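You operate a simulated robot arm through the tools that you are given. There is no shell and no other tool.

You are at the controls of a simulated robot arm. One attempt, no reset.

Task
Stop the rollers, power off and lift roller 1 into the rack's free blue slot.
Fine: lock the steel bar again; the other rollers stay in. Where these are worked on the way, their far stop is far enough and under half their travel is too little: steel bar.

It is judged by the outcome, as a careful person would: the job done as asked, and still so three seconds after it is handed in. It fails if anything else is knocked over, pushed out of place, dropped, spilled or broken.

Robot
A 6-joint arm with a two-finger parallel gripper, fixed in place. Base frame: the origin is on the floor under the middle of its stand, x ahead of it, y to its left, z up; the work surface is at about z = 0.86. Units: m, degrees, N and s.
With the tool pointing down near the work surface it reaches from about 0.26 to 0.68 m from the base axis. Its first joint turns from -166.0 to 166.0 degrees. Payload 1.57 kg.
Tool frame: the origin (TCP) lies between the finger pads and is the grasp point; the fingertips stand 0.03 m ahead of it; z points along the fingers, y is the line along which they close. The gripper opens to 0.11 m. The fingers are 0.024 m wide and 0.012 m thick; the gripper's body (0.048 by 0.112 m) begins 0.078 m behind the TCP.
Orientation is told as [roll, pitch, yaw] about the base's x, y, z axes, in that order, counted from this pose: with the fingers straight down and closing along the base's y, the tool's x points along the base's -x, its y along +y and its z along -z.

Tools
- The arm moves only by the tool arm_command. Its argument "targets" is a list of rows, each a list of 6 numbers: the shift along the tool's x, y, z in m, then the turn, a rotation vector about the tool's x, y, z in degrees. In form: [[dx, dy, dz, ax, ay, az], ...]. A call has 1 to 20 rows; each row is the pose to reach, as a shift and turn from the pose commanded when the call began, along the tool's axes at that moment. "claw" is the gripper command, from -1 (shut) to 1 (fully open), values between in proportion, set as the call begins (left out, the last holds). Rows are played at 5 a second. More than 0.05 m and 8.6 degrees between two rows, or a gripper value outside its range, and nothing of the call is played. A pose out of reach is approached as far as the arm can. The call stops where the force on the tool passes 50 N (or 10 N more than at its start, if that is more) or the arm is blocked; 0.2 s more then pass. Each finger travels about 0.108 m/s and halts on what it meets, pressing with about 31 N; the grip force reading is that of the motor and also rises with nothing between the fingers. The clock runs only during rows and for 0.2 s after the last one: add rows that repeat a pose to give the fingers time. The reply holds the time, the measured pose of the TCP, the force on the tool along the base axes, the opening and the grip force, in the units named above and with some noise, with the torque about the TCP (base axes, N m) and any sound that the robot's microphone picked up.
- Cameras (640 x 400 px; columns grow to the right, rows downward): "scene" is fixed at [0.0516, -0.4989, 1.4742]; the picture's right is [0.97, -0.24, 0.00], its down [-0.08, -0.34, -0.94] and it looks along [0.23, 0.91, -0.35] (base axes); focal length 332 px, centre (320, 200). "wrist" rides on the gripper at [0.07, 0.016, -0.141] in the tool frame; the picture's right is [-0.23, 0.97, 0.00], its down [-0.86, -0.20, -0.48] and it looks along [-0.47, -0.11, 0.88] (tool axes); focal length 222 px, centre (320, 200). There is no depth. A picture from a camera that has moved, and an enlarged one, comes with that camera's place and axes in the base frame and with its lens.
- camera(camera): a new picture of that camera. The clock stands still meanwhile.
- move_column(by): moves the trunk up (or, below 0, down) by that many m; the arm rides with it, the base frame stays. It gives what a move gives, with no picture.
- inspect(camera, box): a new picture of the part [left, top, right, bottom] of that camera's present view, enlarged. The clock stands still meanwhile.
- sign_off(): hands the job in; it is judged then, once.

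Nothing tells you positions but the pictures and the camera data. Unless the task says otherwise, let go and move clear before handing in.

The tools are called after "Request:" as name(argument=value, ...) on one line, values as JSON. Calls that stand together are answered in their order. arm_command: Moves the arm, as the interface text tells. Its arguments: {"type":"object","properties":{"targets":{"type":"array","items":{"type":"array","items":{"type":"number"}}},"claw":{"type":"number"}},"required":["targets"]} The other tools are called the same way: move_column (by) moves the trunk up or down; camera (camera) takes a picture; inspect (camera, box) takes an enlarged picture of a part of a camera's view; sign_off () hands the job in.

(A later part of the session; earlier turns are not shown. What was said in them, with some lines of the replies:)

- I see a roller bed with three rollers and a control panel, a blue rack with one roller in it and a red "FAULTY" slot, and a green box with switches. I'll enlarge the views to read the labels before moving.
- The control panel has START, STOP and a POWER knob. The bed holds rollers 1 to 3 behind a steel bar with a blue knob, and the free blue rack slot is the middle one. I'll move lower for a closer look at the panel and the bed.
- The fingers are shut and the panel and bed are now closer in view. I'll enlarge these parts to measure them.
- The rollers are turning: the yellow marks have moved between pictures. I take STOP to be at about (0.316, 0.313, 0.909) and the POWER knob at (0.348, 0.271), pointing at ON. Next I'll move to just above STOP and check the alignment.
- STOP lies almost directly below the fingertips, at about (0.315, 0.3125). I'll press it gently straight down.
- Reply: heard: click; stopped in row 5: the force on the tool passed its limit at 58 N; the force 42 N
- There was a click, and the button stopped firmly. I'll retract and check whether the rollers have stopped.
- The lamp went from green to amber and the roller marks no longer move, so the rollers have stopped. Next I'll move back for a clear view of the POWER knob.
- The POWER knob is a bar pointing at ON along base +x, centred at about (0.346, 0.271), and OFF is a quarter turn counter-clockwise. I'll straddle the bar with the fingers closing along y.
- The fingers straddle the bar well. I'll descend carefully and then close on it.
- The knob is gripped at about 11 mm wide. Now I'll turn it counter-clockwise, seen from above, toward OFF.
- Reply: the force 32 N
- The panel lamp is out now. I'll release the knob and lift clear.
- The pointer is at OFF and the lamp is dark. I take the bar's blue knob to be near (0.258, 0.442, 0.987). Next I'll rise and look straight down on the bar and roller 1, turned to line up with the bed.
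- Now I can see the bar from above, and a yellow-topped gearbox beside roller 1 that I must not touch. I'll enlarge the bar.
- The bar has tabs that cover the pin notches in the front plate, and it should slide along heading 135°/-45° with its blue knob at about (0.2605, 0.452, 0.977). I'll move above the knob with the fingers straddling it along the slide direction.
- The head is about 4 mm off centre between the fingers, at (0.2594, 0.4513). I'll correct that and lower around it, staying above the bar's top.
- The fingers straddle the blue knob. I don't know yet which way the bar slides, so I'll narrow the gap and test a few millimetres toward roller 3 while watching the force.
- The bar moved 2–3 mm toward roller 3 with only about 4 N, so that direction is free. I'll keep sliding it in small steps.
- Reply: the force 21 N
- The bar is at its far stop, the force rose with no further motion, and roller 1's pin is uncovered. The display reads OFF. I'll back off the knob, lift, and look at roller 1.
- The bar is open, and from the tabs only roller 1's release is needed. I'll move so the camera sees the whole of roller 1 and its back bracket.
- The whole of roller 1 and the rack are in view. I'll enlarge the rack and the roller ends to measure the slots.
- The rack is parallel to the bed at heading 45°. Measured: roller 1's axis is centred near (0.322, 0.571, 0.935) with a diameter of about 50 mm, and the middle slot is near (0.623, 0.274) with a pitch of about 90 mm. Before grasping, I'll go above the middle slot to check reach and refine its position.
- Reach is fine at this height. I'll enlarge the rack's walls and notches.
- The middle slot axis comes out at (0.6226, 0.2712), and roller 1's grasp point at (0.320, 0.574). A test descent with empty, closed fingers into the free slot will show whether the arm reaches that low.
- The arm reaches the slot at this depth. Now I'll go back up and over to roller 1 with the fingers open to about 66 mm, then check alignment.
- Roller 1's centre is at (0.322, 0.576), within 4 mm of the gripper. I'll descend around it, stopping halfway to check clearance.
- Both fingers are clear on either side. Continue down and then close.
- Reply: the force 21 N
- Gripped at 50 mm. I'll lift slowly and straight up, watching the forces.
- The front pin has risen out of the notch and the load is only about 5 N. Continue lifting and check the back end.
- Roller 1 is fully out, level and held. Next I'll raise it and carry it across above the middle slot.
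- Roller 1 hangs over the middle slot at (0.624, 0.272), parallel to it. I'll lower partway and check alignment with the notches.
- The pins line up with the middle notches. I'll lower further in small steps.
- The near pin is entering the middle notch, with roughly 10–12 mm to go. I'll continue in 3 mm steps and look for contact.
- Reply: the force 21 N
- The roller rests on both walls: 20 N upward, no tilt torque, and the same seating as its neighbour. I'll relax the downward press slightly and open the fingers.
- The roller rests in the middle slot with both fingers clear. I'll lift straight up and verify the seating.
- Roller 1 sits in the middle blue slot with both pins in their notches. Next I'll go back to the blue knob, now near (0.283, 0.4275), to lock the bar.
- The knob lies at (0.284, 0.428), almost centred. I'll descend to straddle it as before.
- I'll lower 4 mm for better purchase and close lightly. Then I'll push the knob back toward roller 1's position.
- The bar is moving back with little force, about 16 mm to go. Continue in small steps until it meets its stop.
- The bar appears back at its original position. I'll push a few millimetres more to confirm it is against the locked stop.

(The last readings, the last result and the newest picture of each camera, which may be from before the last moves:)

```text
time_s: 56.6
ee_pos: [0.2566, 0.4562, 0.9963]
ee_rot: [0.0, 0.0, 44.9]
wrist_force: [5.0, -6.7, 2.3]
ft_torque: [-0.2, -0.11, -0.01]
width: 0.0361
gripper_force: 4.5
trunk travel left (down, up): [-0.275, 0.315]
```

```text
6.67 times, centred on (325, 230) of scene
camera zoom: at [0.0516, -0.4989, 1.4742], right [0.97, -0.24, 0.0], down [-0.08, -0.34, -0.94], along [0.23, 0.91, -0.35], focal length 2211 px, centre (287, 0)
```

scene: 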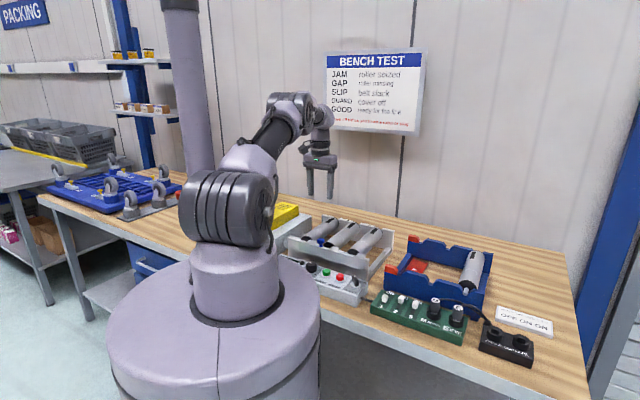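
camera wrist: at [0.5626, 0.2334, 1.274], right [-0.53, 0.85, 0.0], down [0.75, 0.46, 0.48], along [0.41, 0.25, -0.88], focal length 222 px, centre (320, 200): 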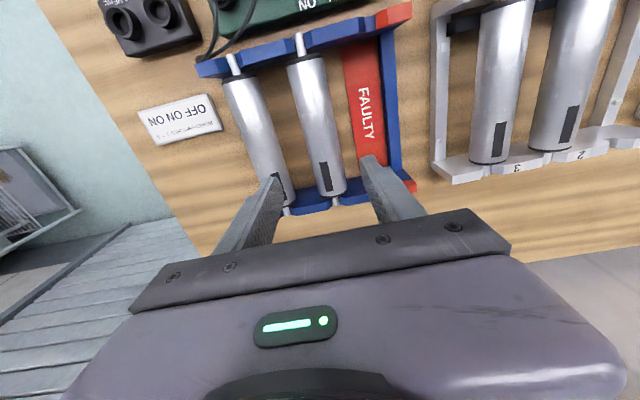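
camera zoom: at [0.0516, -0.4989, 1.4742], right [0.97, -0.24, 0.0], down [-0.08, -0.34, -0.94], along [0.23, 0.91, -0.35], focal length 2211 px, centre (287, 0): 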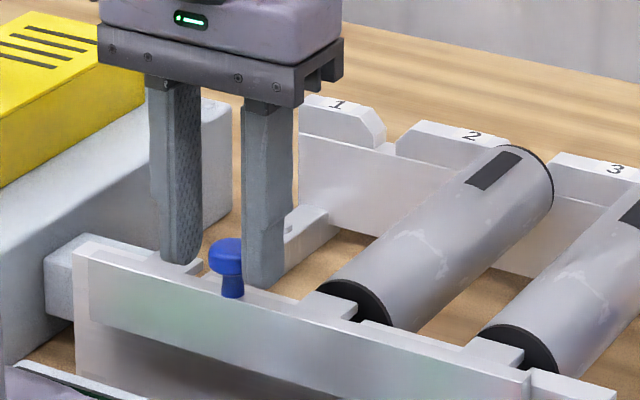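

The force rises with no bar motion, so the bar is locked at its stop. I'll back off, lift away, and check everything.

Request:
arm_command(targets=[[0, -0.004, 0, 0, 0, 0], [0, -0.005, 0, 0, 0, 0], [0, -0.005, 0, 0, 0, 0], [0, -0.005, -0.015, 0, 0, 0], [0, -0.005, -0.05, 0, 0, 0], [0, -0.005, -0.09, 0, 0, 0], [0, -0.005, -0.13, 0, 0, 0], [-0.03, -0.005, -0.16, 0, 0, 0], [-0.07, -0.005, -0.17, 0, 0, 0], [-0.07, -0.005, -0.17, 0, 0, 0]], claw=-0.3)

Request:
camera(camera="wrist")

Request:
inspect(camera="wrist", box=[200, 10, 440, 160])

Request:
camera(camera="scene")

Request:
inspect(camera="scene", box=[260, 195, 400, 310])

Request:
inspect(camera="scene", box=[360, 225, 570, 370])

```text
time_s: 58.9
ee_pos: [0.3079, 0.5022, 1.1673]
ee_rot: [0.0, -0.1, 44.9]
wrist_force: [-1.2, -0.2, 0.7]
ft_torque: [0.01, -0.02, -0.01]
width: 0.0385
gripper_force: 0.0
trunk travel left (down, up): [-0.275, 0.315]
```

```text
taken
camera wrist: at [0.247, 0.4655, 1.307], right [-0.53, 0.85, 0.0], down [0.75, 0.46, 0.48], along [0.41, 0.25, -0.88], focal length 222 px, centre (320, 200)
```

wrist: 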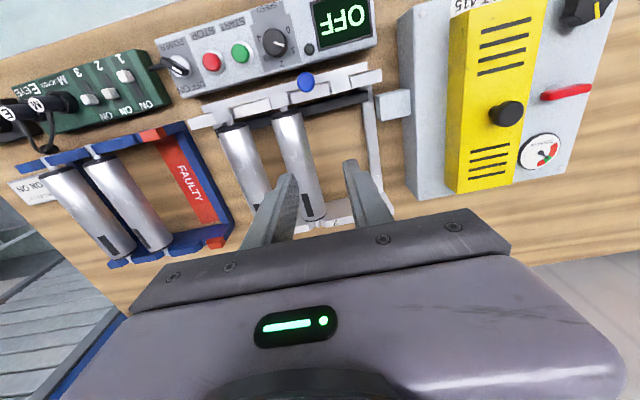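

```text
2.67 times, centred on (320, 85) of wrist
camera zoom: at [0.247, 0.4655, 1.307], right [-0.53, 0.85, 0.0], down [0.75, 0.46, 0.48], along [0.41, 0.25, -0.88], focal length 592 px, centre (320, 507)
```

zoom: 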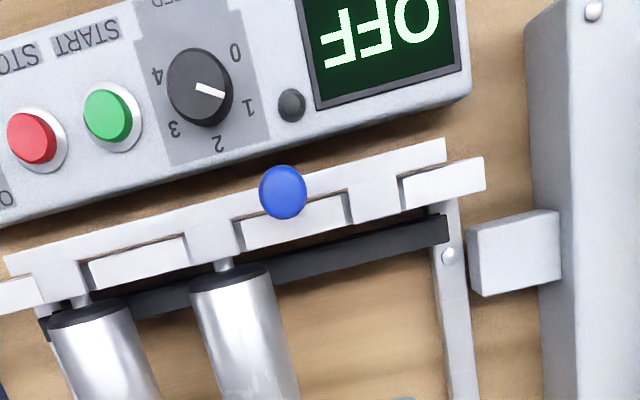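

```text
taken
```

scene: 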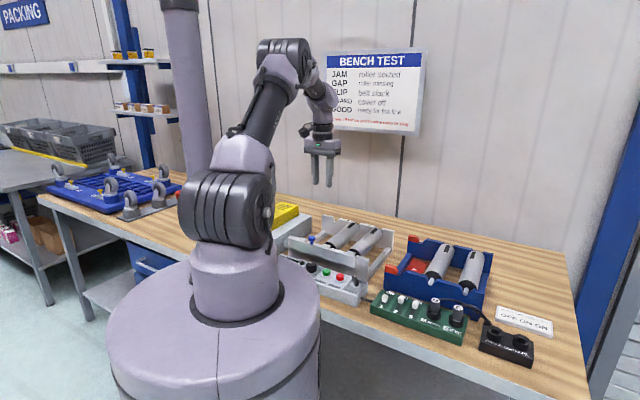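

```text
3.48 times, centred on (330, 252) of scene
camera zoom: at [0.0516, -0.4989, 1.4742], right [0.97, -0.24, 0.0], down [-0.08, -0.34, -0.94], along [0.23, 0.91, -0.35], focal length 1153 px, centre (285, 17)
```

zoom: 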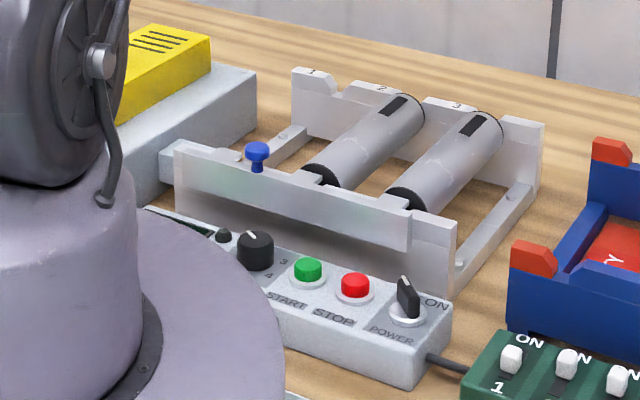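

```text
2.76 times, centred on (465, 298) of scene
camera zoom: at [0.0516, -0.4989, 1.4742], right [0.97, -0.24, 0.0], down [-0.08, -0.34, -0.94], along [0.23, 0.91, -0.35], focal length 915 px, centre (-80, -69)
```

zoom: 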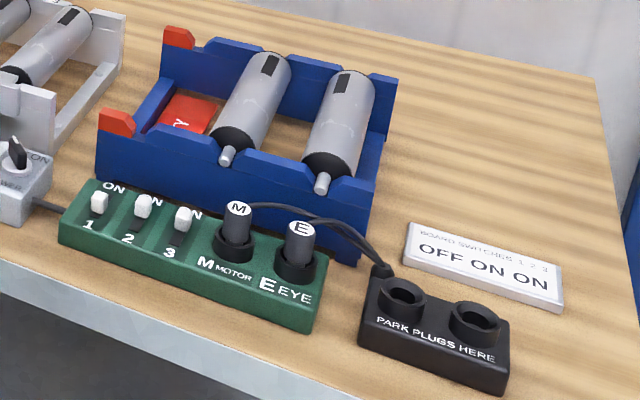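

Everything checks out:
- **Power:** the display reads OFF and the POWER knob is at OFF.
- **Roller 1:** it is seated in the rack's middle blue slot.
- **Bar and other rollers:** rollers 2 and 3 are in place under the locked bar.

The arm is clear with empty fingers, so I'm handing the job in.

Request:
sign_off()

```text
The job is handed in.
```

The job is done and handed in. The rollers are stopped, the power is off, and roller 1 is in the rack's free middle blue slot.

- **Stop and power:** I pressed STOP first and the rollers stopped turning. I then turned the POWER knob to OFF, and the panel display now reads OFF.
- **Roller 1:** I slid the steel bar to its far stop, lifted roller 1 straight out and set it in the slot. Both of its pins sit in their notches.
- **Steel bar:** I slid it back to its starting position until it met its stop, so it is locked again.
- **Other rollers:** rollers 2 and 3 stayed in the bed under the bar's tabs, and the roller already in the rack was not disturbed.

The final pictures show nothing knocked over or shifted, and the arm is clear with nothing in the gripper. The result of the judging was not shown to me.
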